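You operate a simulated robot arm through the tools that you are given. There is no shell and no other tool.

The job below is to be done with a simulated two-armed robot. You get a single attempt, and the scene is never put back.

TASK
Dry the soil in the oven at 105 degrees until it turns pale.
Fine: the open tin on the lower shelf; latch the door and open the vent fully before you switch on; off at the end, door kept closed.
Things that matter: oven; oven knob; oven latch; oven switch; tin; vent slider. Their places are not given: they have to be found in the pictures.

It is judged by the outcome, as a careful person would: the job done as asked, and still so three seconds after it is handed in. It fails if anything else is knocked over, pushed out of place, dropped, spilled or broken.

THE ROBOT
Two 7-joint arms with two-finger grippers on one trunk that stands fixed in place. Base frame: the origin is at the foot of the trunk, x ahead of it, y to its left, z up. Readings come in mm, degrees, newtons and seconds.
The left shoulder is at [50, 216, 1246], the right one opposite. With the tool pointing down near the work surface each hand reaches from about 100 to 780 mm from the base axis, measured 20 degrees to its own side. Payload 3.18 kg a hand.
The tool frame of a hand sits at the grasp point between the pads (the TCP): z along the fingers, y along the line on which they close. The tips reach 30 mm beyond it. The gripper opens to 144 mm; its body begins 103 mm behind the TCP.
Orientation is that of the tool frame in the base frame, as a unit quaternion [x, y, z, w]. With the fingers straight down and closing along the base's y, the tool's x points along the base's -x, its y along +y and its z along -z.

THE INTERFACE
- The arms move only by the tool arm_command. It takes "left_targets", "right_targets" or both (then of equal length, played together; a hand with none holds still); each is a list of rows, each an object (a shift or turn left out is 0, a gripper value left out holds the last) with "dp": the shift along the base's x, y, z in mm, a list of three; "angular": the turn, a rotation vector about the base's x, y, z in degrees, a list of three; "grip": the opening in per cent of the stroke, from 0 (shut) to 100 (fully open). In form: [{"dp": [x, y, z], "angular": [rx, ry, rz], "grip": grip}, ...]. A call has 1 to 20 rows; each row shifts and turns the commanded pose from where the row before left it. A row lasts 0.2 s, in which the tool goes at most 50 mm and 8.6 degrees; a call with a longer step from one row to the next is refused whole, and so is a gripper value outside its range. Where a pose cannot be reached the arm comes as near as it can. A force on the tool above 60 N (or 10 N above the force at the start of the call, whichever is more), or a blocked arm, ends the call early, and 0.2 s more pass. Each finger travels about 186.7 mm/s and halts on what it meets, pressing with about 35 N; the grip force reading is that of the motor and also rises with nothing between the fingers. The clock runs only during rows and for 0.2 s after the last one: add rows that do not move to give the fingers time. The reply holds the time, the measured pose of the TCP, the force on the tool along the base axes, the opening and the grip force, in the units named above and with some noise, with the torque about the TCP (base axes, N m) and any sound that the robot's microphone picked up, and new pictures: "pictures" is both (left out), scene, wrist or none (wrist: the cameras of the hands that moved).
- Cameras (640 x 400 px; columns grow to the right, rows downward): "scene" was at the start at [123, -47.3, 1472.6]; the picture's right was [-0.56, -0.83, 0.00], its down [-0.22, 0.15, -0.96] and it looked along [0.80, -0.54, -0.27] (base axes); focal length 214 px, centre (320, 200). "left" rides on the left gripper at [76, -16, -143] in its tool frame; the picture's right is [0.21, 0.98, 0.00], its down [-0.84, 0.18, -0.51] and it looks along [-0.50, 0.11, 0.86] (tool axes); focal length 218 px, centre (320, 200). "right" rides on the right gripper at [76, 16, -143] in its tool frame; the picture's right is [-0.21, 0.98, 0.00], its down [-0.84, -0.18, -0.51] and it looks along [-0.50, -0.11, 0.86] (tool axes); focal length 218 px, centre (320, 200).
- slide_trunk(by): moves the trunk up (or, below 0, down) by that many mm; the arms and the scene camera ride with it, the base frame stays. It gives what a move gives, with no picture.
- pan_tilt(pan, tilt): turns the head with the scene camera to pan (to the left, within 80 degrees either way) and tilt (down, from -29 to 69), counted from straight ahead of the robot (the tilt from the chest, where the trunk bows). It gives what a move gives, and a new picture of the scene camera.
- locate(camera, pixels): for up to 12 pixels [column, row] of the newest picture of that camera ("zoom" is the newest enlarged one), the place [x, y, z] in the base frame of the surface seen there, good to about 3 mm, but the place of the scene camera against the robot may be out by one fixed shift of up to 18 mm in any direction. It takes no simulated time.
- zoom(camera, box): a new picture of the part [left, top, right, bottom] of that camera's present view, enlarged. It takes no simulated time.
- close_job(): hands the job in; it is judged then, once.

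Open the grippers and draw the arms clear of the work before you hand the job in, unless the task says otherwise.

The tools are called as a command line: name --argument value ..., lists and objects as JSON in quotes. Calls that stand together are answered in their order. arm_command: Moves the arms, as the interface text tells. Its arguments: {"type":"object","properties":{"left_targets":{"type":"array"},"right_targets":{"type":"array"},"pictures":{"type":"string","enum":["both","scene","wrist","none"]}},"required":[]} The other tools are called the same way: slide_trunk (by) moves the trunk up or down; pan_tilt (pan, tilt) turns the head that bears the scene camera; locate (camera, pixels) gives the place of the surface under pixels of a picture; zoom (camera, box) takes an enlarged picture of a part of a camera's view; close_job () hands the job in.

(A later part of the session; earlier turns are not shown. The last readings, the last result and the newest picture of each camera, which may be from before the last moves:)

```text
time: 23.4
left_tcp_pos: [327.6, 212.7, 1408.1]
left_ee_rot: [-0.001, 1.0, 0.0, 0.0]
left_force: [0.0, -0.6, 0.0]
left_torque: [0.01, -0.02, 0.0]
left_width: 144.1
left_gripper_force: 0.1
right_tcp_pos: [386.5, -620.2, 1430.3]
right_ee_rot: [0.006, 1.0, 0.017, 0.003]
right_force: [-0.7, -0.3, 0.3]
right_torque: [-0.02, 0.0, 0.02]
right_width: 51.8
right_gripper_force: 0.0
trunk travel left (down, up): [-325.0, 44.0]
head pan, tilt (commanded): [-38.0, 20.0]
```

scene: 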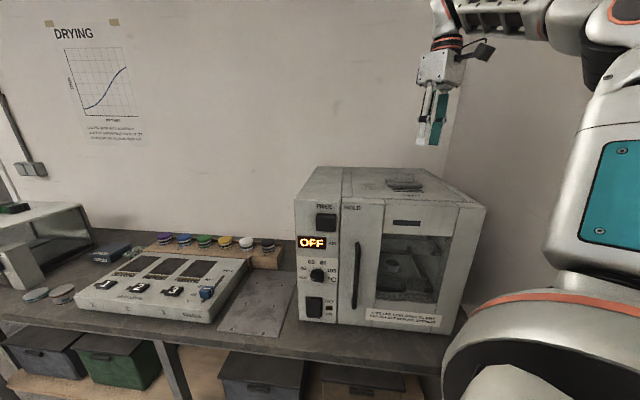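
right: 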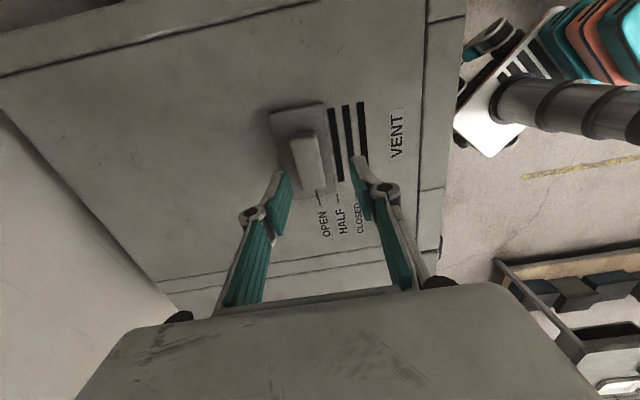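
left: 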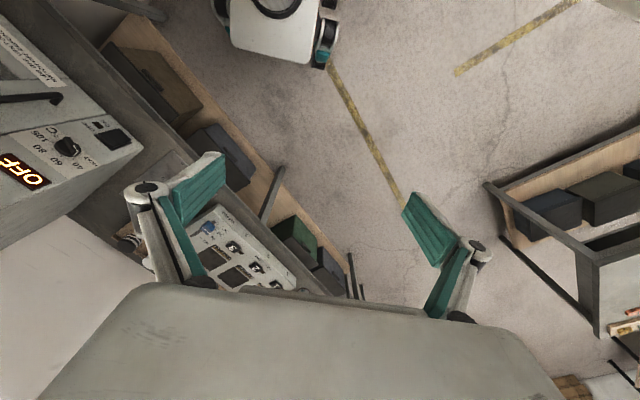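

Vent done; the latch at scene (326, 222) is next. I bring the left hand forward across, turning it to face along the oven's normal, keeping it high and clear.

arm_command --left_targets '[{"dp": [10, -30, 0], "angular": [0, 0, -6.2]}, {"dp": [10, -30, 0], "angular": [0, 0, -6.2]}, {"dp": [10, -30, 0], "angular": [0, 0, -6.2]}, {"dp": [10, -30, 0], "angular": [0, 0, -6.2]}, {"dp": [10, -30, 0], "angular": [0, 0, -6.2]}, {"dp": [10, -30, 0], "angular": [0, 0, -6.2]}, {"dp": [10, -30, 0], "angular": [0, 0, -6.2]}]' --pictures "both"

```text
time: 25.0
left_tcp_pos: [338.6, 117.4, 1407.3]
left_ee_rot: [0.142, 0.99, -0.001, 0.013]
left_force: [-0.5, 0.8, 0.0]
left_torque: [-0.03, 0.03, -0.01]
left_width: 143.9
left_gripper_force: 0.0
left hand out of reach, approached as far as the arm can: row 2, 3, 4, 5, 6, 7
right_tcp_pos: [387.8, -620.5, 1431.5]
right_ee_rot: [0.006, 1.0, 0.016, 0.002]
right_force: [-0.1, 0.3, 0.1]
right_torque: [-0.02, 0.04, -0.01]
right_width: 52.0
right_gripper_force: 0.0
trunk travel left (down, up): [-325.0, 44.0]
head pan, tilt (commanded): [-38.0, 20.0]
```

scene: 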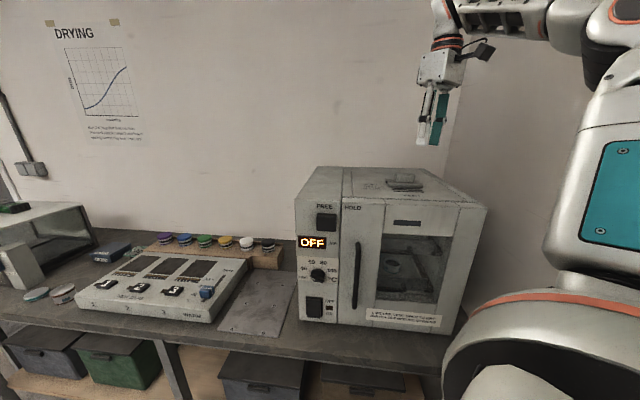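
left: 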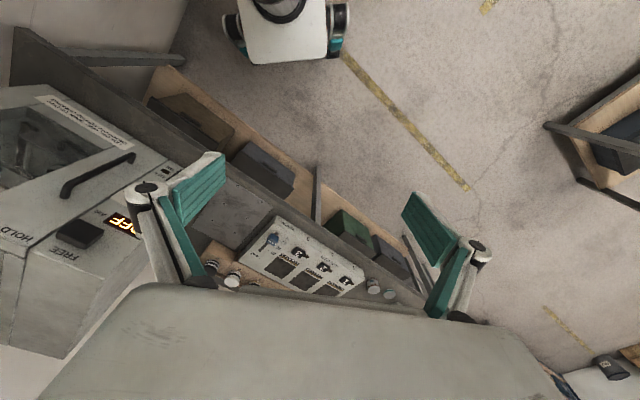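

The left arm stalled at (339, 117) with only part of the yaw. I undo the yaw and move it back inward and forward with the starting orientation first.

arm_command --left_targets '[{"dp": [10, -20, 0], "angular": [0, 0, 5.5]}, {"dp": [15, -20, 0], "angular": [0, 0, 5.5]}, {"dp": [15, -25, 0], "angular": [0, 0, 5.3]}, {"dp": [15, -30, 0]}, {"dp": [15, -30, 0]}, {"dp": [15, -30, 0]}]' --pictures "none"

```text
time: 26.4
left_tcp_pos: [424.7, -38.1, 1405.0]
left_ee_rot: [0.001, 1.0, 0.002, 0.013]
left_force: [0.5, -0.7, 0.0]
left_torque: [0.08, 0.0, 0.0]
left_width: 144.0
left_gripper_force: 0.0
right_tcp_pos: [386.9, -623.3, 1430.5]
right_ee_rot: [0.005, 1.0, 0.017, 0.003]
right_force: [0.5, -0.1, 0.1]
right_torque: [0.06, 0.03, 0.0]
right_width: 51.9
right_gripper_force: 0.0
trunk travel left (down, up): [-325.0, 44.0]
head pan, tilt (commanded): [-38.0, 20.0]
```

It follows well at (425, -38, 1405). Now I pitch the left fingers forward in steps while lowering slightly.

arm_command --left_targets '[{"dp": [0, -5, -10], "angular": [0, -8, 0]}, {"dp": [0, -5, -10], "angular": [0, -8, 0]}, {"dp": [0, -5, -10], "angular": [0, -8, 0]}, {"dp": [0, -5, -10], "angular": [0, -8, 0]}, {"dp": [0, -5, -10], "angular": [0, -8, 0]}, {"dp": [0, -5, -10], "angular": [0, -8, 0]}]' --pictures "scene"

```text
time: 27.8
left_tcp_pos: [420.8, -66.2, 1346.5]
left_ee_rot: [-0.001, 0.908, 0.002, 0.42]
left_force: [-0.1, 0.0, -0.2]
left_torque: [-0.01, -0.04, 0.02]
left_width: 144.0
left_gripper_force: 0.0
right_tcp_pos: [387.1, -621.5, 1431.8]
right_ee_rot: [0.006, 1.0, 0.017, 0.003]
right_force: [-0.1, -0.3, -0.9]
right_torque: [0.01, -0.02, -0.03]
right_width: 51.9
right_gripper_force: 0.0
trunk travel left (down, up): [-325.0, 44.0]
head pan, tilt (commanded): [-38.0, 20.0]
```

scene: 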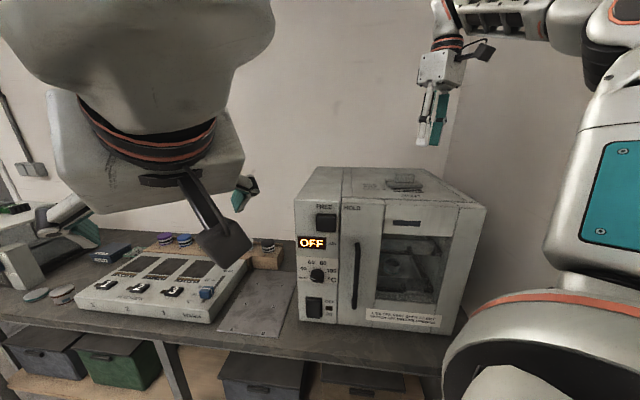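

Good: the left arm tracks the pitch (now about 50°). I continue pitching to horizontal while lowering towards latch height.

arm_command --left_targets '[{"dp": [0, -5, -20], "angular": [0, -8, 0]}, {"dp": [0, -5, -25], "angular": [0, -8, 0]}, {"dp": [0, -5, -25], "angular": [0, -8, 0]}, {"dp": [0, -5, -25], "angular": [0, -8, 0]}, {"dp": [0, -5, -25], "angular": [0, -8, 0]}]' --pictures "both"

```text
time: 28.8
left_tcp_pos: [472.1, -21.9, 1328.7]
left_ee_rot: [-0.127, 0.758, -0.036, 0.639]
left_force: [0.1, 0.7, 0.1]
left_torque: [-0.02, -0.02, 0.01]
left_width: 144.1
left_gripper_force: 0.1
left hand out of reach, approached as far as the arm can: row 5
right_tcp_pos: [385.4, -619.9, 1431.0]
right_ee_rot: [0.007, 1.0, 0.017, 0.003]
right_force: [-1.0, -0.1, 0.2]
right_torque: [-0.04, 0.01, 0.0]
right_width: 51.7
right_gripper_force: 0.0
trunk travel left (down, up): [-325.0, 44.0]
head pan, tilt (commanded): [-38.0, 20.0]
stopped in row 5 (left hand): the arm was blocked; the commanded pose is now the measured one
```

scene: 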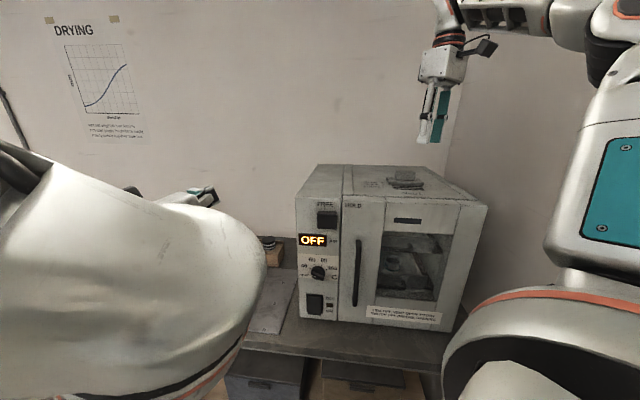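
left: 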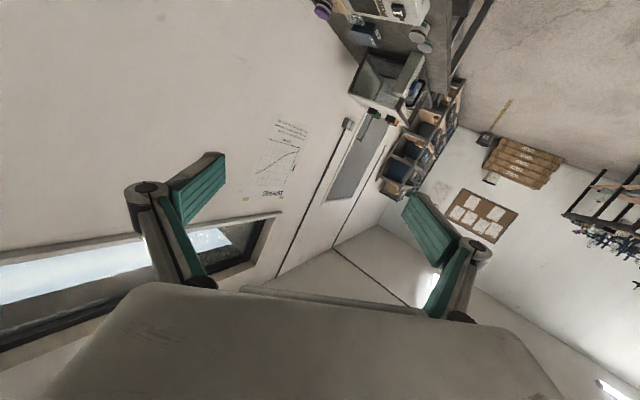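

The left arm got blocked with its elbow folded in front of the chest. I move the hand outward to the left and forward to extend the arm, then I will sweep it across stretched out instead of folded.

arm_command --left_targets '[{"dp": [15, 20, 5]}, {"dp": [20, 25, 0]}, {"dp": [20, 30, 0]}, {"dp": [20, 30, 0]}, {"dp": [20, 30, 0]}, {"dp": [20, 30, 0]}]' --pictures "both"

```text
time: 30.2
left_tcp_pos: [586.7, 143.0, 1331.7]
left_ee_rot: [-0.127, 0.758, -0.035, 0.639]
left_force: [-0.5, 1.2, -0.1]
left_torque: [0.01, 0.0, 0.01]
left_width: 143.8
left_gripper_force: 0.0
right_tcp_pos: [387.4, -618.5, 1431.4]
right_ee_rot: [0.006, 1.0, 0.017, 0.003]
right_force: [-0.3, -0.4, 0.2]
right_torque: [-0.02, 0.01, 0.02]
right_width: 51.9
right_gripper_force: 0.1
trunk travel left (down, up): [-325.0, 44.0]
head pan, tilt (commanded): [-38.0, 20.0]
```

scene: 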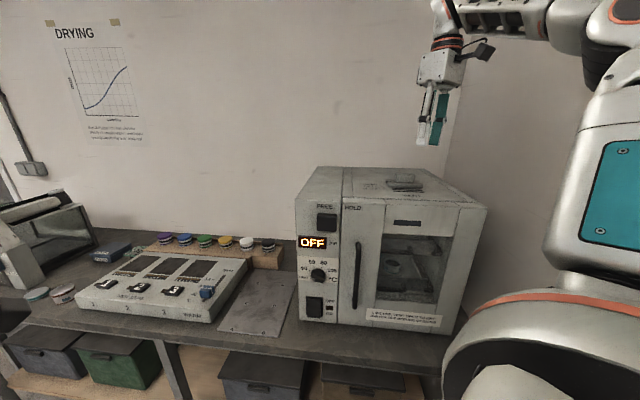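
left: 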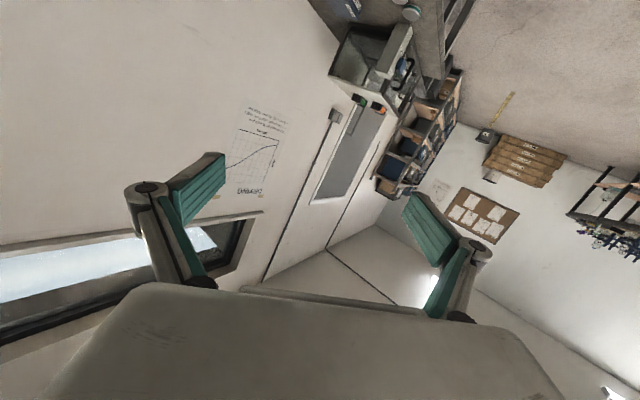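

The left arm is free and tracks at (587, 143, 1332). I straighten its orientation to point along +x and then begin sweeping it right while yawing towards the oven normal.

arm_command --left_targets '[{"dp": [0, -10, 0], "angular": [4.5, -3.2, -2.5]}, {"dp": [0, -20, 0], "angular": [4.4, -3.2, -2.5]}, {"dp": [0, -30, -5], "angular": [4.4, -3.3, -2.4]}, {"dp": [-10, -40, -10], "angular": [0, 0, -5]}, {"dp": [-10, -40, -10], "angular": [0, 0, -5]}, {"dp": [-10, -40, -10], "angular": [0, 0, -5]}]' --pictures "scene"

```text
time: 31.6
left_tcp_pos: [579.7, 45.2, 1365.2]
left_ee_rot: [-0.035, 0.694, -0.13, 0.708]
left_force: [-0.5, 0.2, 0.0]
left_torque: [-0.03, -0.02, 0.05]
left_width: 144.0
left_gripper_force: 0.1
right_tcp_pos: [384.8, -622.8, 1430.7]
right_ee_rot: [0.006, 1.0, 0.017, 0.004]
right_force: [-1.1, 0.0, -0.1]
right_torque: [0.03, -0.05, 0.01]
right_width: 51.8
right_gripper_force: 0.1
trunk travel left (down, up): [-325.0, 44.0]
head pan, tilt (commanded): [-38.0, 20.0]
stopped in row 6 (left hand): the arm was blocked; the commanded pose is now the measured one
```

scene: 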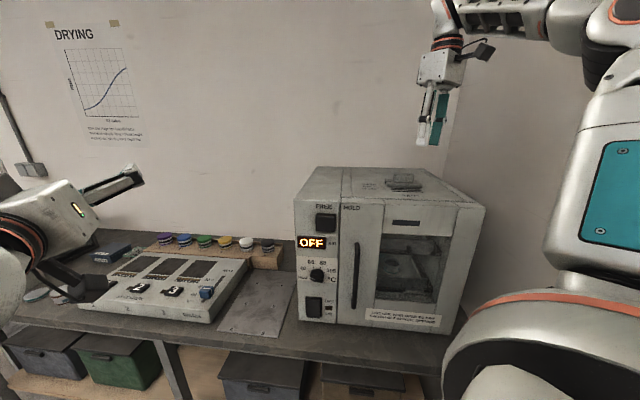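

Blocked again at (580, 45, 1365) in free air, so something of the arm itself touches the body. I turn the head left to see the left arm's posture.

pan_tilt --pan 30 --tilt 25

```text
time: 33.0
left_tcp_pos: [583.4, 45.7, 1361.6]
left_ee_rot: [-0.036, 0.695, -0.128, 0.707]
left_force: [-0.7, 0.8, 0.1]
left_torque: [-0.03, 0.0, -0.04]
left_width: 144.1
left_gripper_force: 0.1
right_tcp_pos: [386.5, -621.6, 1430.4]
right_ee_rot: [0.005, 1.0, 0.017, 0.003]
right_force: [1.4, -0.1, -0.4]
right_torque: [0.0, -0.04, -0.02]
right_width: 52.0
right_gripper_force: 0.0
trunk travel left (down, up): [-325.0, 44.0]
head pan, tilt (commanded): [30.0, 25.0]
```

scene: 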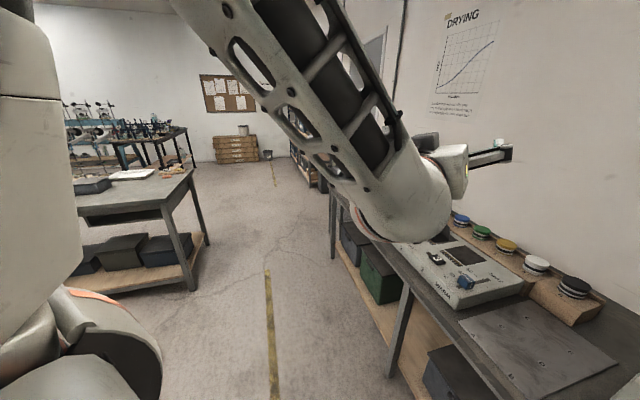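

The left elbow is raised high beside the head, so sweeping right at this height hits the head. I should lower the hand first; I check the heights of the bench equipment below.

locate --camera "scene" --pixels '[[460, 216], [482, 228], [507, 240], [536, 260], [574, 282], [465, 282], [440, 258], [480, 260], [540, 360], [330, 190], [400, 270], [425, 140]]'

pan_tilt --pan 5 --tilt 35

```text
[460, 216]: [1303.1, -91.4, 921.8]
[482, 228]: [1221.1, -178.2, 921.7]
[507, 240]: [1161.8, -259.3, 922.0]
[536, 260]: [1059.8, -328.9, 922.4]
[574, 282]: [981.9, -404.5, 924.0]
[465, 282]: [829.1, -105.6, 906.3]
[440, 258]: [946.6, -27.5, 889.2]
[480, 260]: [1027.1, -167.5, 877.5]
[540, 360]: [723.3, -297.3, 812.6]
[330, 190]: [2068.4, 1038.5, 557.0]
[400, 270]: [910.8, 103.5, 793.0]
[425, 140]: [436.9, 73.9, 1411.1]
```

```text
time: 33.9
left_tcp_pos: [582.5, 46.1, 1362.4]
left_ee_rot: [-0.037, 0.695, -0.127, 0.707]
left_force: [0.5, 0.3, -0.4]
left_torque: [-0.02, 0.01, 0.0]
left_width: 144.1
left_gripper_force: 0.0
right_tcp_pos: [386.4, -620.6, 1430.9]
right_ee_rot: [0.006, 1.0, 0.016, 0.003]
right_force: [-0.4, 0.0, -0.3]
right_torque: [-0.02, 0.02, -0.01]
right_width: 51.8
right_gripper_force: 0.0
trunk travel left (down, up): [-325.0, 44.0]
head pan, tilt (commanded): [5.0, 35.0]
```

scene: 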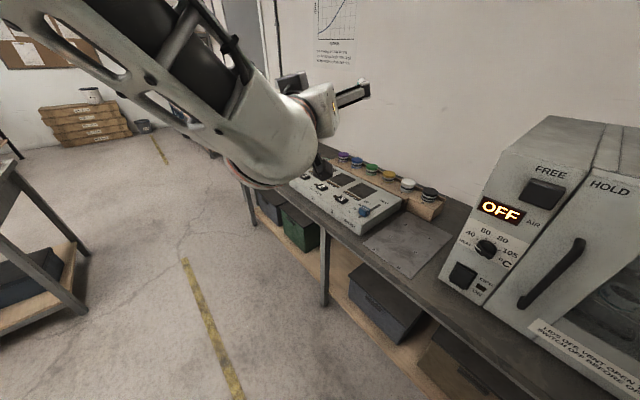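

Everything on the bench is below z 925, and the space in front of the bench is free. I shift the left hand slightly back left and lower it to about z 1080.

arm_command --left_targets '[{"dp": [0, 20, -10]}, {"dp": [0, 20, -25]}, {"dp": [0, 20, -35]}, {"dp": [0, 10, -40]}, {"dp": [0, 0, -45]}, {"dp": [0, 0, -45]}, {"dp": [0, 0, -45]}]' --pictures "scene"

```text
time: 35.0
left_tcp_pos: [580.9, 83.8, 1369.5]
left_ee_rot: [-0.15, 0.67, -0.202, 0.698]
left_force: [0.0, -0.7, 0.6]
left_torque: [0.01, 0.02, -0.04]
left_width: 144.1
left_gripper_force: 0.0
left hand out of reach, approached as far as the arm can: row 1, 2, 3, 4, 5
right_tcp_pos: [387.3, -620.3, 1431.5]
right_ee_rot: [0.006, 1.0, 0.016, 0.003]
right_force: [0.2, 0.7, 0.3]
right_torque: [-0.03, 0.02, -0.05]
right_width: 52.0
right_gripper_force: 0.0
trunk travel left (down, up): [-325.0, 44.0]
head pan, tilt (commanded): [5.0, 35.0]
stopped in row 5 (left hand): the arm was blocked; the commanded pose is now the measured one
```

scene: 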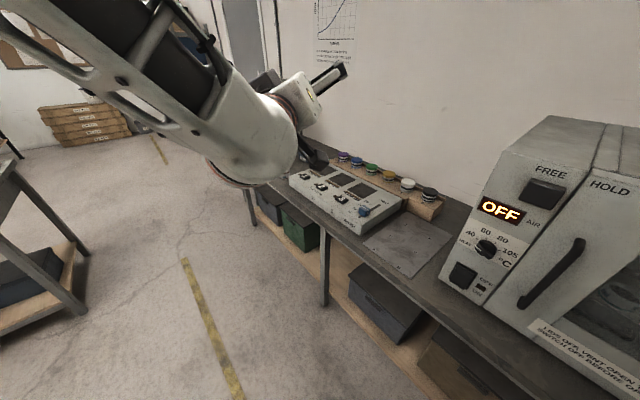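

The forearm is too steep for a level hand this close in, so lowering must go together with reaching farther out. I move the left hand forward and down together, unrolling it about its axis.

arm_command --left_targets '[{"dp": [30, 5, 0]}, {"dp": [30, 5, 0], "angular": [4, 0, 0]}, {"dp": [30, 0, -15], "angular": [5, 0, 0]}, {"dp": [20, 0, -25], "angular": [5, 0, 0]}, {"dp": [20, 0, -25], "angular": [5, 0, 0]}, {"dp": [20, 0, -25], "angular": [5, 0, 0]}, {"dp": [15, 0, -25], "angular": [5, 0, 0]}]' --pictures "scene"

```text
time: 36.6
left_tcp_pos: [733.9, 30.7, 1328.8]
left_ee_rot: [0.014, 0.701, -0.024, 0.712]
left_force: [-0.6, 0.0, 0.5]
left_torque: [0.0, 0.04, 0.03]
left_width: 143.7
left_gripper_force: 0.0
left hand out of reach, approached as far as the arm can: row 1, 2, 3, 4, 5, 6, 7
right_tcp_pos: [387.7, -620.9, 1430.9]
right_ee_rot: [0.006, 1.0, 0.016, 0.002]
right_force: [0.0, 0.3, -0.2]
right_torque: [0.02, 0.03, 0.01]
right_width: 51.8
right_gripper_force: 0.1
trunk travel left (down, up): [-325.0, 44.0]
head pan, tilt (commanded): [5.0, 35.0]
```

scene: 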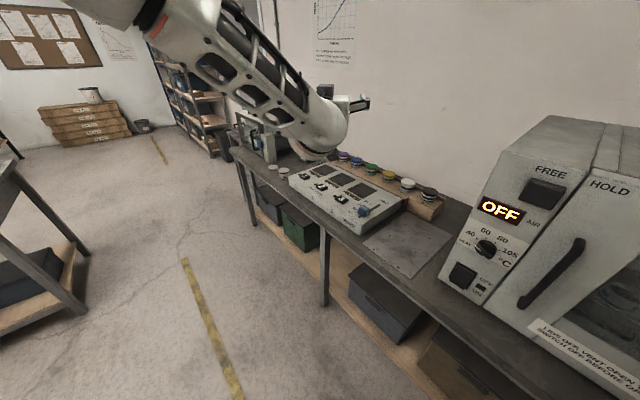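

Now the left hand is level at (734, 31, 1329) with a clean orientation. I lower it towards z 1150.

arm_command --left_targets '[{"dp": [0, 0, -25]}, {"dp": [0, 0, -30]}, {"dp": [0, 0, -30]}, {"dp": [0, 0, -30]}, {"dp": [0, 0, -30]}, {"dp": [0, 0, -30]}]' --pictures "scene"

```text
time: 37.6
left_tcp_pos: [751.4, 37.3, 1283.1]
left_ee_rot: [-0.046, 0.702, -0.023, 0.71]
left_force: [-0.2, 0.0, -0.8]
left_torque: [0.03, -0.03, -0.03]
left_width: 143.7
left_gripper_force: 0.0
left hand out of reach, approached as far as the arm can: row 1, 2, 3, 4
right_tcp_pos: [386.9, -621.2, 1431.1]
right_ee_rot: [0.005, 1.0, 0.017, 0.003]
right_force: [0.0, 0.0, 0.0]
right_torque: [0.03, 0.0, 0.01]
right_width: 51.9
right_gripper_force: 0.1
trunk travel left (down, up): [-325.0, 44.0]
head pan, tilt (commanded): [5.0, 35.0]
stopped in row 4 (left hand): the arm was blocked; the commanded pose is now the measured one
```

scene: 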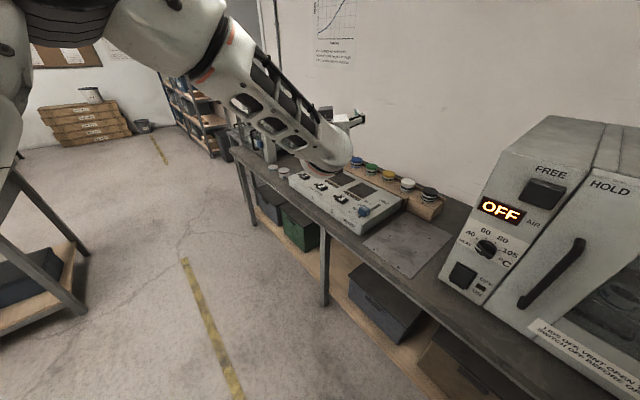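

Blocked again in free space. I locate points on the left arm to understand its geometry.

locate --camera "scene" --pixels '[[10, 60], [10, 150], [60, 20], [120, 30], [190, 40], [230, 60], [260, 100], [300, 130], [330, 150], [345, 120], [200, 10], [150, 50]]'

pan_tilt --pan 60 --tilt 5

```text
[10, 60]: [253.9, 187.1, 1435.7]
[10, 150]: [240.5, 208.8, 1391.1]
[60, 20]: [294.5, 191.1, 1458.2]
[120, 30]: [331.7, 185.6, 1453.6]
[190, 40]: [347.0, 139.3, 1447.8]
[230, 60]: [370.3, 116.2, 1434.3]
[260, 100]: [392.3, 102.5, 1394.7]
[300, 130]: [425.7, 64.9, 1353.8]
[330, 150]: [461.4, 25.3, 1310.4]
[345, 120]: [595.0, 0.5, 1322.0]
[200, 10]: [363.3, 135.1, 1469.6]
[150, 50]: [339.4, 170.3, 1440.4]
```

```text
time: 38.8
left_tcp_pos: [750.4, 36.9, 1284.0]
left_ee_rot: [-0.045, 0.702, -0.024, 0.711]
left_force: [0.0, 0.1, -0.6]
left_torque: [0.0, 0.01, 0.01]
left_width: 144.0
left_gripper_force: 0.0
right_tcp_pos: [386.5, -621.1, 1430.9]
right_ee_rot: [0.006, 1.0, 0.017, 0.003]
right_force: [0.8, 0.2, 0.1]
right_torque: [-0.01, 0.01, -0.01]
right_width: 51.7
right_gripper_force: 0.1
trunk travel left (down, up): [-325.0, 44.0]
head pan, tilt (commanded): [60.0, 5.0]
```

scene: 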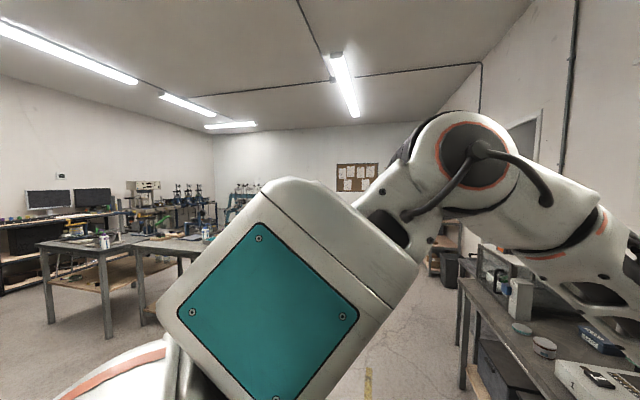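

I see the left elbow at about (320, 190, 1490), with the upper arm rising at 45°. I test whether the arm can sweep right with yaw at this reach.

arm_command --left_targets '[{"dp": [-15, -35, 0], "angular": [0, 0, -5]}, {"dp": [-15, -35, 0], "angular": [0, 0, -5]}, {"dp": [-15, -35, 0], "angular": [0, 0, -5]}]' --pictures "none"

```text
time: 39.7
left_tcp_pos: [750.9, 19.2, 1276.2]
left_ee_rot: [-0.051, 0.725, -0.107, 0.678]
left_force: [0.1, 0.8, -0.5]
left_torque: [0.0, 0.0, -0.04]
left_width: 144.0
left_gripper_force: 0.1
left hand out of reach, approached as far as the arm can: row 2, 3
right_tcp_pos: [386.5, -621.0, 1431.1]
right_ee_rot: [0.006, 1.0, 0.017, 0.003]
right_force: [0.3, 0.2, -0.6]
right_torque: [0.0, 0.01, 0.03]
right_width: 52.0
right_gripper_force: 0.1
trunk travel left (down, up): [-325.0, 44.0]
head pan, tilt (commanded): [60.0, 5.0]
stopped in row 3 (left hand): the arm was blocked; the commanded pose is now the measured one
```

The left shoulder evidently cannot turn inward, so the left arm cannot reach the panel. I withdraw the left hand to the left and bring the right hand, fingers down, to the front-left of the oven for the latch.

arm_command --left_targets '[{"dp": [-5, 30, 10]}, {"dp": [-10, 40, 10]}, {"dp": [-10, 40, 10]}, {"dp": [-10, 40, 0]}, {"dp": [-10, 40, 0]}, {"dp": [-10, 40, 0]}, {"dp": [0, 40, 0]}, {"dp": [0, 40, 0]}]' --right_targets '[{"dp": [0, 30, 0]}, {"dp": [0, 35, 0]}, {"dp": [0, 40, 0]}, {"dp": [0, 40, 0]}, {"dp": [5, 40, 0]}, {"dp": [10, 35, 0]}, {"dp": [15, 30, 0]}, {"dp": [15, 25, 0]}]' --pictures "wrist"

```text
time: 41.5
left_tcp_pos: [703.2, 194.3, 1390.1]
left_ee_rot: [-0.041, 0.737, -0.113, 0.665]
left_force: [-0.1, -0.6, -0.3]
left_torque: [0.0, -0.01, 0.11]
left_width: 144.2
left_gripper_force: 0.0
left hand out of reach, approached as far as the arm can: row 1, 2, 3, 4, 5, 6, 7, 8
right_tcp_pos: [434.1, -347.5, 1430.3]
right_ee_rot: [0.006, 1.0, 0.018, 0.002]
right_force: [0.4, -0.6, -0.1]
right_torque: [0.1, 0.01, -0.03]
right_width: 51.6
right_gripper_force: 0.0
trunk travel left (down, up): [-325.0, 44.0]
head pan, tilt (commanded): [60.0, 5.0]
```

right: 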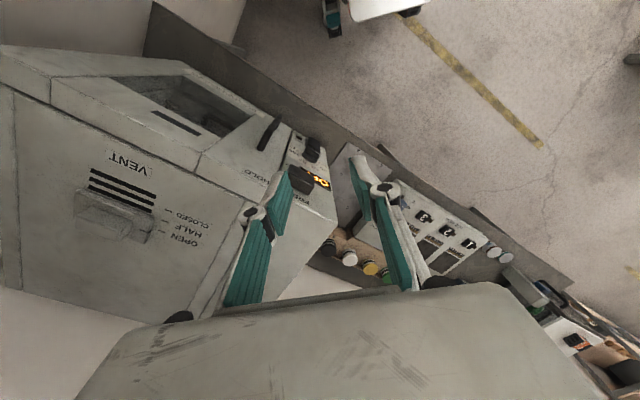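
left: 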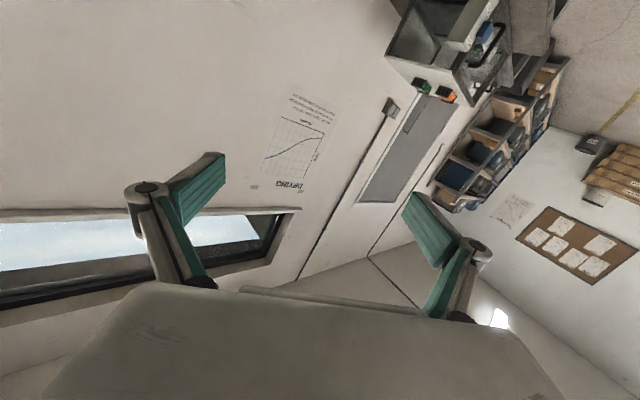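

The right hand is at (434, -347, 1430) and sees the latch at (300, 178). I zoom in and locate the latch and the panel.

zoom --camera "right" --box '[250, 120, 350, 220]'

locate --camera "right" --pixels '[[300, 172], [312, 185], [292, 183], [298, 192], [318, 180], [262, 178], [335, 216], [312, 152], [270, 130], [296, 150], [310, 192], [322, 210]]'

pan_tilt --pan -40 --tilt 20

```text
4.00 times, centred on (300, 170) of right
```

zoom: 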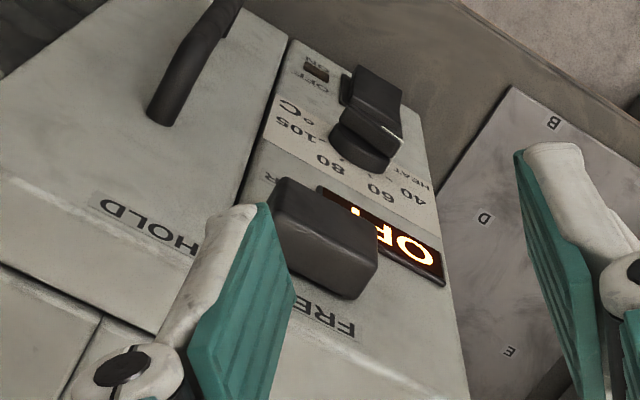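

```text
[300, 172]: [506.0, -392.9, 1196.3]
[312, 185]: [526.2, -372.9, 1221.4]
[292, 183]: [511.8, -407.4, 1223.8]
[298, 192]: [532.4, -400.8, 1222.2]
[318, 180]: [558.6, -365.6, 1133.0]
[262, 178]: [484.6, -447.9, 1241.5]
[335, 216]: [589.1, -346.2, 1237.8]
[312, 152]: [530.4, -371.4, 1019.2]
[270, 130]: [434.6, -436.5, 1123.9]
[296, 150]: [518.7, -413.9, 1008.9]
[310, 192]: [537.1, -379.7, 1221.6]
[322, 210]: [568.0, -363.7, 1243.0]
```

```text
time: 43.2
left_tcp_pos: [703.1, 196.0, 1389.1]
left_ee_rot: [-0.042, 0.737, -0.115, 0.664]
left_force: [0.8, 0.2, -0.5]
left_torque: [0.02, 0.0, -0.01]
left_width: 143.8
left_gripper_force: 0.1
right_tcp_pos: [433.3, -344.7, 1430.6]
right_ee_rot: [0.007, 1.0, 0.017, 0.003]
right_force: [0.6, -0.1, 0.1]
right_torque: [-0.04, 0.0, 0.02]
right_width: 51.9
right_gripper_force: 0.2
trunk travel left (down, up): [-325.0, 44.0]
head pan, tilt (commanded): [-40.0, 20.0]
```

scene: 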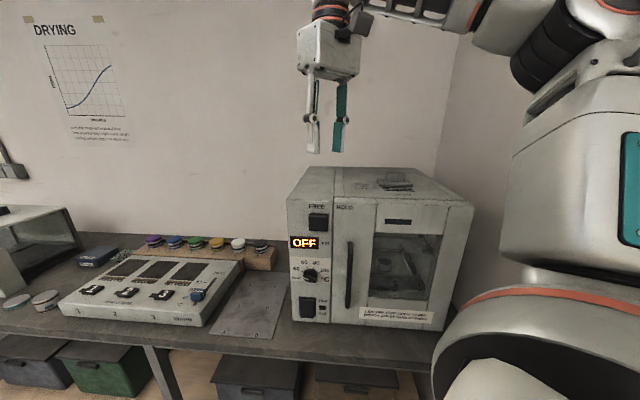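

Latch measured: front face about 25 mm proud of the panel, left edge at the FREE side, top at z 1222. I turn the right hand so its fingers close along the panel normal, shut them, and stand in front of the panel left of the latch, still high.

arm_command --right_targets '[{"dp": [14, 4, 0], "angular": [0, 0, 7.7], "grip": 0}, {"dp": [14, 4, 0], "angular": [0, 0, 7.7], "grip": 0}, {"dp": [14, 4, 0], "angular": [0, 0, 7.7], "grip": 0}, {"dp": [14, 4, 0], "angular": [0, 0, 7.8], "grip": 0}, {"dp": [15, 2, 0], "angular": [0, 0, 7.8], "grip": 0}, {"dp": [15, 2, 0], "angular": [0, 0, 7.8], "grip": 0}]'

```text
time: 44.6
left_tcp_pos: [701.6, 195.3, 1390.5]
left_ee_rot: [-0.042, 0.737, -0.114, 0.665]
left_force: [-0.9, -0.4, 0.4]
left_torque: [0.04, 0.03, 0.01]
left_width: 143.9
left_gripper_force: 0.0
right_tcp_pos: [499.9, -336.5, 1423.6]
right_ee_rot: [-0.39, 0.921, 0.017, -0.004]
right_force: [-0.1, 0.6, 0.9]
right_torque: [0.01, -0.06, 0.02]
right_width: 0.0
right_gripper_force: 30.8
right hand out of reach, approached as far as the arm can: row 5, 6
trunk travel left (down, up): [-325.0, 44.0]
head pan, tilt (commanded): [-40.0, 20.0]
```

scene: 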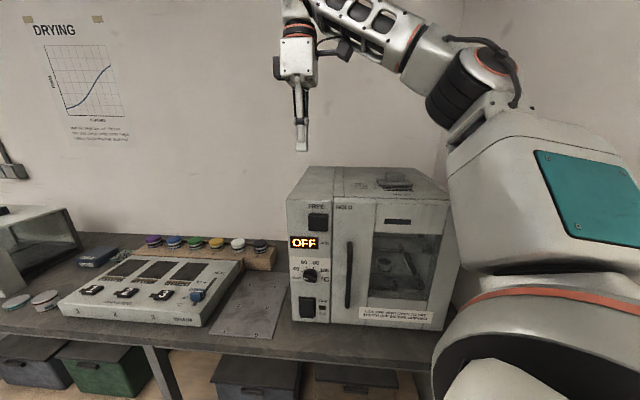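
right: 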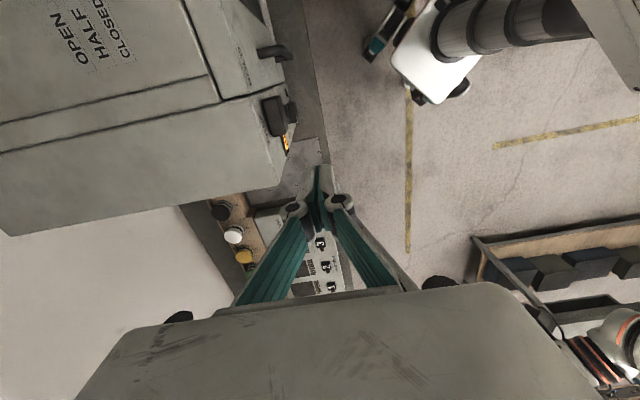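

The closed fingers hang in front of the panel at (500, -336); the latch shows at (275, 112) in the wrist view. I lower the hand in front of the panel to about z 1225, drifting left of the latch.

arm_command --right_targets '[{"dp": [4, 2, -35]}, {"dp": [4, 2, -40]}, {"dp": [4, 2, -40]}, {"dp": [4, 3, -40]}, {"dp": [4, 3, -40]}]'

```text
time: 45.8
left_tcp_pos: [703.9, 197.1, 1388.6]
left_ee_rot: [-0.042, 0.738, -0.115, 0.664]
left_force: [-0.8, -0.7, -0.8]
left_torque: [0.01, -0.01, 0.02]
left_width: 144.1
left_gripper_force: 0.0
right_tcp_pos: [522.9, -322.7, 1225.1]
right_ee_rot: [-0.388, 0.922, 0.018, -0.004]
right_force: [-0.2, 0.2, -0.4]
right_torque: [-0.03, 0.05, 0.02]
right_width: 0.0
right_gripper_force: 30.5
trunk travel left (down, up): [-325.0, 44.0]
head pan, tilt (commanded): [-40.0, 20.0]
```

scene: 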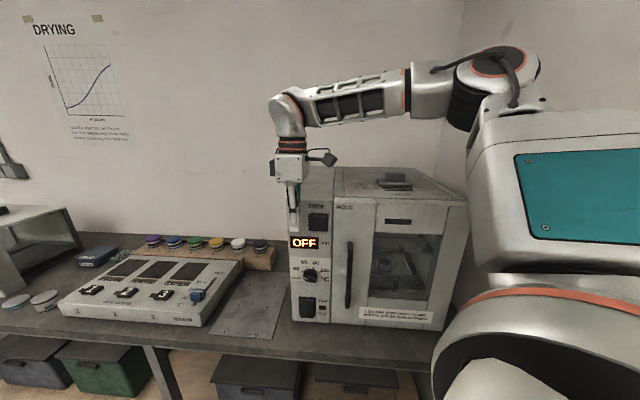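
right: 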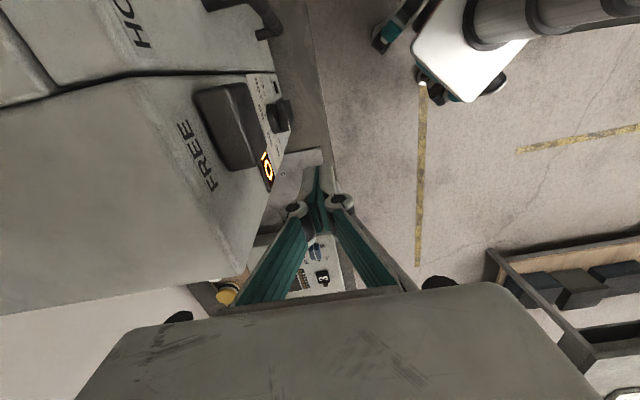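

The hand stands left of the latch with tips near z 1195. I zoom in and re-measure the latch and the panel surface from this close view.

zoom --camera "right" --box '[150, 0, 390, 220]'

locate --camera "right" --pixels '[[230, 100], [245, 150], [215, 165], [195, 100], [250, 90], [265, 170], [222, 190], [160, 72], [235, 72], [200, 40], [316, 180], [320, 170]]'

```text
1.82 times, centred on (270, 110) of right
```

zoom: 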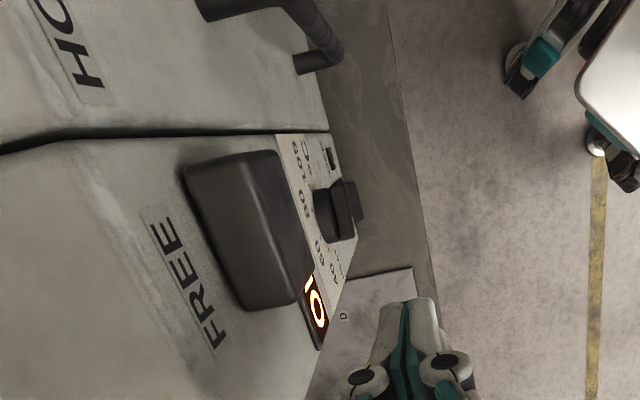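

```text
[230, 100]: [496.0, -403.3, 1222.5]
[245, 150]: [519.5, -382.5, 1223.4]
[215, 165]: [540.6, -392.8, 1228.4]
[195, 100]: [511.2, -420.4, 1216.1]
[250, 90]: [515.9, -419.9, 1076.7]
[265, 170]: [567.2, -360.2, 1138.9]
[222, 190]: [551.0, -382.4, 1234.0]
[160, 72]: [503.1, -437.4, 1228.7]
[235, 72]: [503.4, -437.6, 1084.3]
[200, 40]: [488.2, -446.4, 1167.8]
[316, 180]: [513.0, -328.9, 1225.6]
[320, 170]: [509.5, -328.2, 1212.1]
```

I locate the latch's corners in the zoomed picture.

locate --camera "zoom" --pixels '[[240, 295], [290, 295], [265, 306], [200, 180], [265, 160], [290, 220], [225, 250], [200, 330], [180, 200], [230, 140], [405, 305], [430, 310]]'

```text
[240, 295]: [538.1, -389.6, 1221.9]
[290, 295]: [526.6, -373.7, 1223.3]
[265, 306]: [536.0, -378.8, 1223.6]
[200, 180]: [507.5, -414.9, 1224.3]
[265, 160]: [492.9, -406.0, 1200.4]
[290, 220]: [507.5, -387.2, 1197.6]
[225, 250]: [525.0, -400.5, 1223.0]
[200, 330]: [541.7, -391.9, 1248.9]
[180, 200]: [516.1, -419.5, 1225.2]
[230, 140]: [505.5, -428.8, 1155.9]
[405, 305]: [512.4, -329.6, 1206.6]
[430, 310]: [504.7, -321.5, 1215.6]
```

Latch spans along the panel from −94 to −44 mm (left edge to right edge in my panel coordinate), stands 27 mm proud; my finger centre is at −125. I move the tips in beside the latch, keeping about 4 mm off the panel.

arm_command --right_targets '[{"dp": [10.2, -9.6, -2]}, {"dp": [10.2, -9.6, -2]}, {"dp": [10.1, -9.6, -1]}, {"dp": [0, 0, 0]}]'

zoom --camera "right" --box '[150, 0, 390, 220]'

zoom --camera "scene" --box '[250, 140, 370, 270]'

```text
time: 46.8
left_tcp_pos: [703.5, 196.6, 1389.0]
left_ee_rot: [-0.042, 0.737, -0.115, 0.664]
left_force: [0.5, 0.0, -1.1]
left_torque: [0.0, 0.0, 0.01]
left_width: 144.0
left_gripper_force: 0.0
right_tcp_pos: [551.9, -352.3, 1222.5]
right_ee_rot: [-0.39, 0.921, 0.017, -0.004]
right_force: [-2.1, 1.6, 0.2]
right_torque: [-0.03, -0.11, -0.01]
right_width: 0.0
right_gripper_force: 30.6
trunk travel left (down, up): [-325.0, 44.0]
head pan, tilt (commanded): [-40.0, 20.0]
```

scene: 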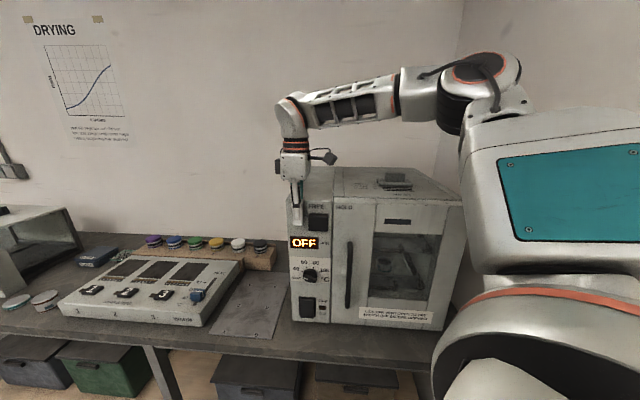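
right: 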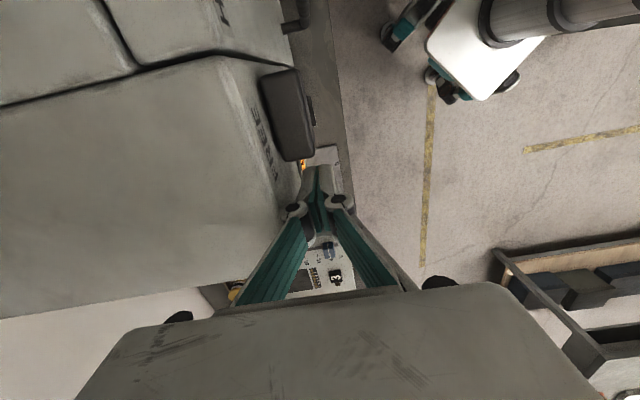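

```text
1.82 times, centred on (270, 110) of right
```

zoom: 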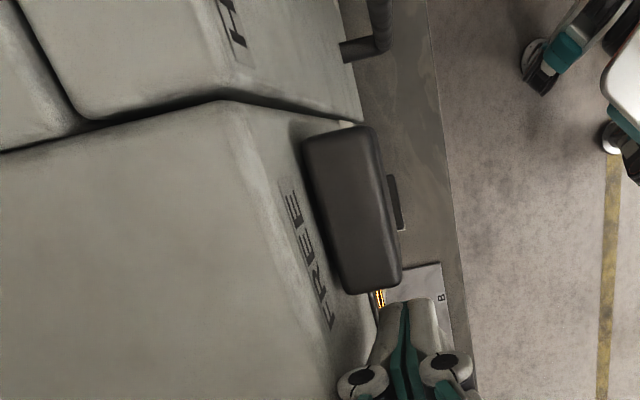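

```text
3.08 times, centred on (310, 205) of scene
```

zoom: 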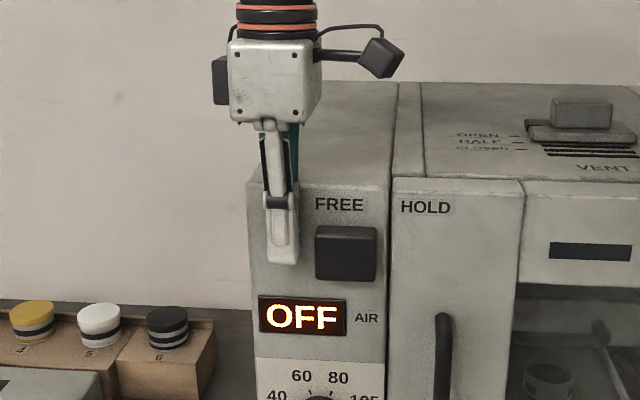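

The fingers stand just left of the latch (scene zoom (283, 240) vs. block (345, 252)), perhaps lightly touching the panel. I back off 2 mm and push right along the panel.

arm_command --right_targets '[{"dp": [-1.5, 1.4, 0]}, {"dp": [-4.1, -4.4, 0]}, {"dp": [-4.1, -4.4, 0]}, {"dp": [-4.1, -4.4, 0]}, {"dp": [-4.1, -4.4, 0]}, {"dp": [-4.1, -4.4, 0]}, {"dp": [-4.1, -4.4, 0]}]'

zoom --camera "scene" --box '[250, 140, 370, 270]'

```text
time: 48.4
left_tcp_pos: [703.5, 195.9, 1390.5]
left_ee_rot: [-0.041, 0.737, -0.116, 0.665]
left_force: [0.5, 0.7, 0.0]
left_torque: [-0.02, -0.02, 0.03]
left_width: 143.9
left_gripper_force: 0.0
right_tcp_pos: [526.3, -378.6, 1224.6]
right_ee_rot: [-0.389, 0.921, 0.017, -0.004]
right_force: [0.8, 0.8, 0.7]
right_torque: [0.05, -0.02, -0.01]
right_width: 0.0
right_gripper_force: 30.4
trunk travel left (down, up): [-325.0, 44.0]
head pan, tilt (commanded): [-40.0, 20.0]
```

scene: 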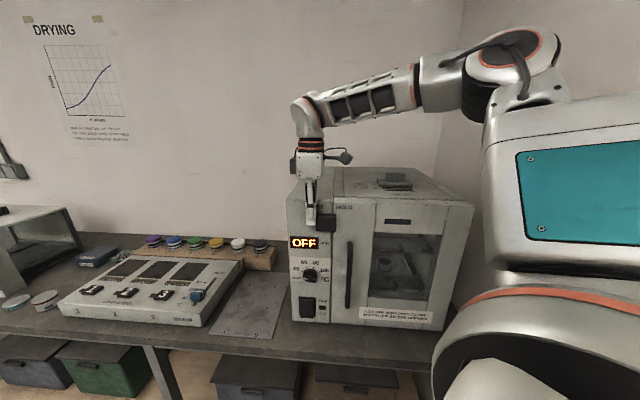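
right: 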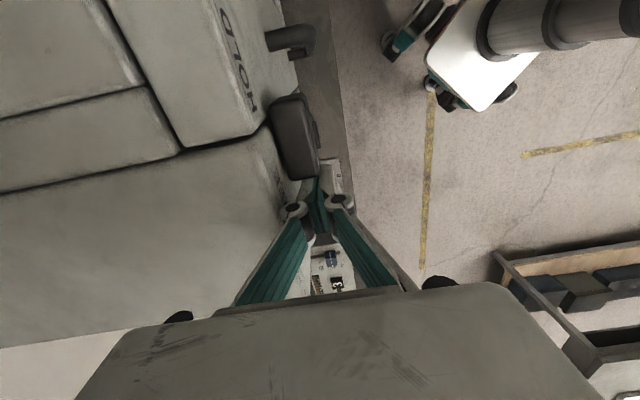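

```text
3.08 times, centred on (310, 205) of scene
```

zoom: 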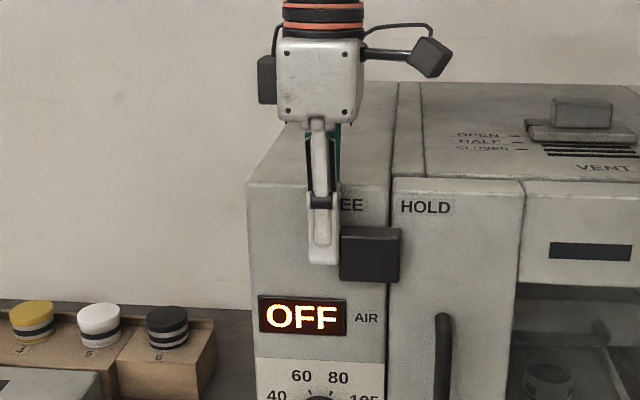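

The latch slides easily and its right edge now crosses the door gap. I keep pushing right in 5–6 mm steps.

arm_command --right_targets '[{"dp": [-4.1, -4.4, 0]}, {"dp": [-4.1, -4.4, 0]}, {"dp": [-4.1, -4.4, 0]}, {"dp": [-4.1, -4.4, 0]}, {"dp": [-4.1, -4.4, 0]}, {"dp": [0, 0, 0]}]'

zoom --camera "scene" --box '[270, 140, 390, 270]'

```text
time: 49.6
left_tcp_pos: [707.8, 197.6, 1387.9]
left_ee_rot: [-0.042, 0.738, -0.115, 0.664]
left_force: [-0.9, -0.4, 0.0]
left_torque: [0.0, 0.01, 0.08]
left_width: 144.0
left_gripper_force: 0.1
right_tcp_pos: [512.6, -389.7, 1224.9]
right_ee_rot: [-0.397, 0.917, 0.019, 0.001]
right_force: [34.3, 35.5, -13.4]
right_torque: [-0.06, -0.71, -0.08]
right_width: 6.1
right_gripper_force: 31.4
trunk travel left (down, up): [-325.0, 44.0]
head pan, tilt (commanded): [-40.0, 20.0]
stopped in row 5 (right hand): the force on the tool passed its limit at 65 N (the readings are from after the stop); the commanded pose is now the measured one
```

scene: 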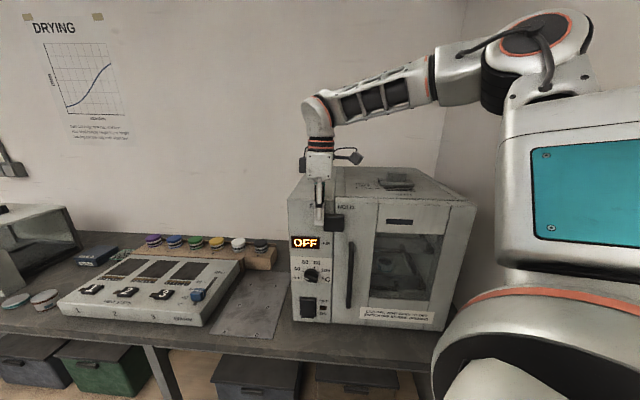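
right: 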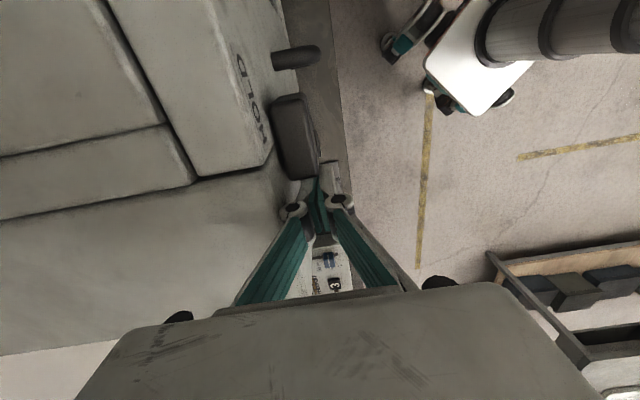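

```text
3.08 times, centred on (330, 205) of scene
```

zoom: 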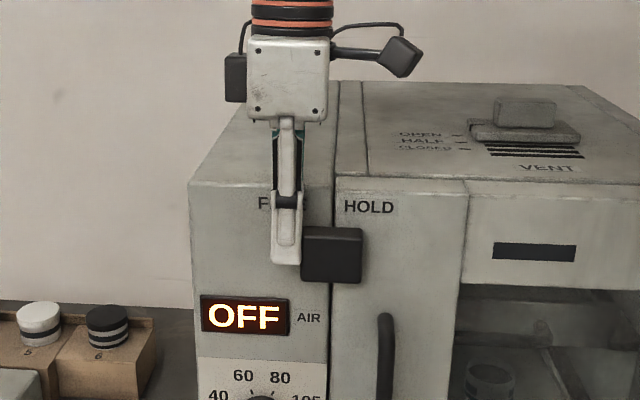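

The push stopped at 65 N after the latch travelled roughly 38 mm. I back the finger off to the left to see where the latch stands.

arm_command --right_targets '[{"dp": [4, 4.3, 0], "grip": 0}, {"dp": [8, 8.5, 0]}, {"dp": [8, 8.5, 0]}, {"dp": [8, 8.5, 0]}]'

zoom --camera "scene" --box '[270, 150, 390, 260]'

zoom --camera "right" --box '[150, 0, 390, 220]'

```text
time: 50.6
left_tcp_pos: [703.0, 195.3, 1390.2]
left_ee_rot: [-0.042, 0.737, -0.113, 0.665]
left_force: [-1.4, -1.0, -0.5]
left_torque: [0.0, 0.02, -0.02]
left_width: 143.7
left_gripper_force: 0.0
right_tcp_pos: [536.1, -367.6, 1224.7]
right_ee_rot: [-0.392, 0.92, 0.018, -0.001]
right_force: [-0.3, -0.6, -0.1]
right_torque: [0.01, 0.02, 0.0]
right_width: 0.4
right_gripper_force: 30.9
trunk travel left (down, up): [-325.0, 44.0]
head pan, tilt (commanded): [-40.0, 20.0]
```

scene: 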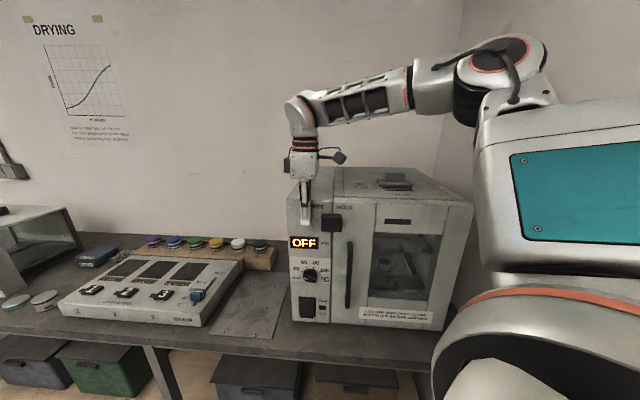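
right: 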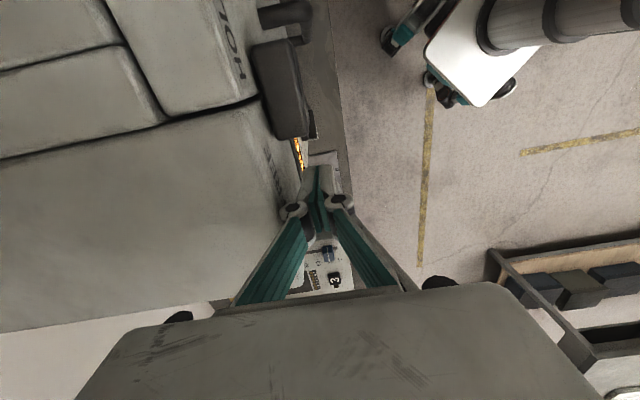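

```text
3.64 times, centred on (330, 205) of scene
```

zoom: 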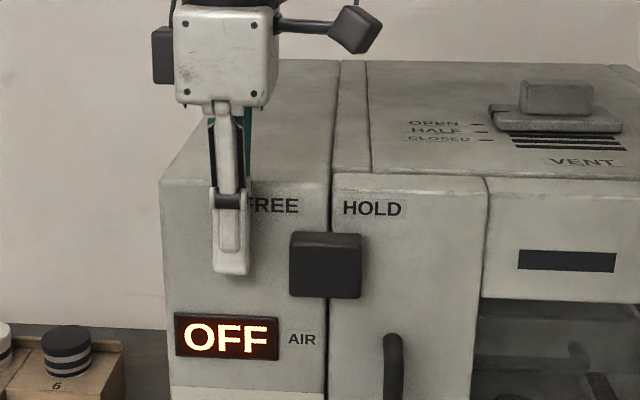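

```text
1.82 times, centred on (270, 110) of right
```

zoom: 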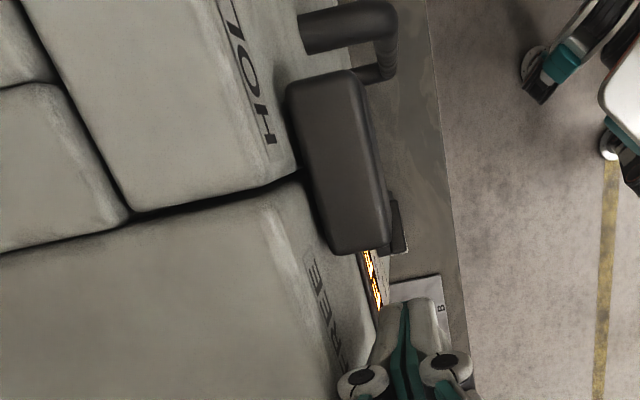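

The latch now straddles the door gap. I measure its edges to check whether it is at the end of travel.

locate --camera "zoom" --pixels '[[325, 240], [345, 247], [375, 245], [295, 100], [340, 85], [355, 75], [340, 160], [300, 300], [200, 150]]'

```text
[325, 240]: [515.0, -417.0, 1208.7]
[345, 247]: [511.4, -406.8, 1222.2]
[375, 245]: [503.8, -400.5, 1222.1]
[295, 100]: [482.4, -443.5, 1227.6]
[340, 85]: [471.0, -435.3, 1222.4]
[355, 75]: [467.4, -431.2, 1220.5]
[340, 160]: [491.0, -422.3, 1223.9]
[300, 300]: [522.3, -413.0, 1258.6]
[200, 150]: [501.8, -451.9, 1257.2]
```

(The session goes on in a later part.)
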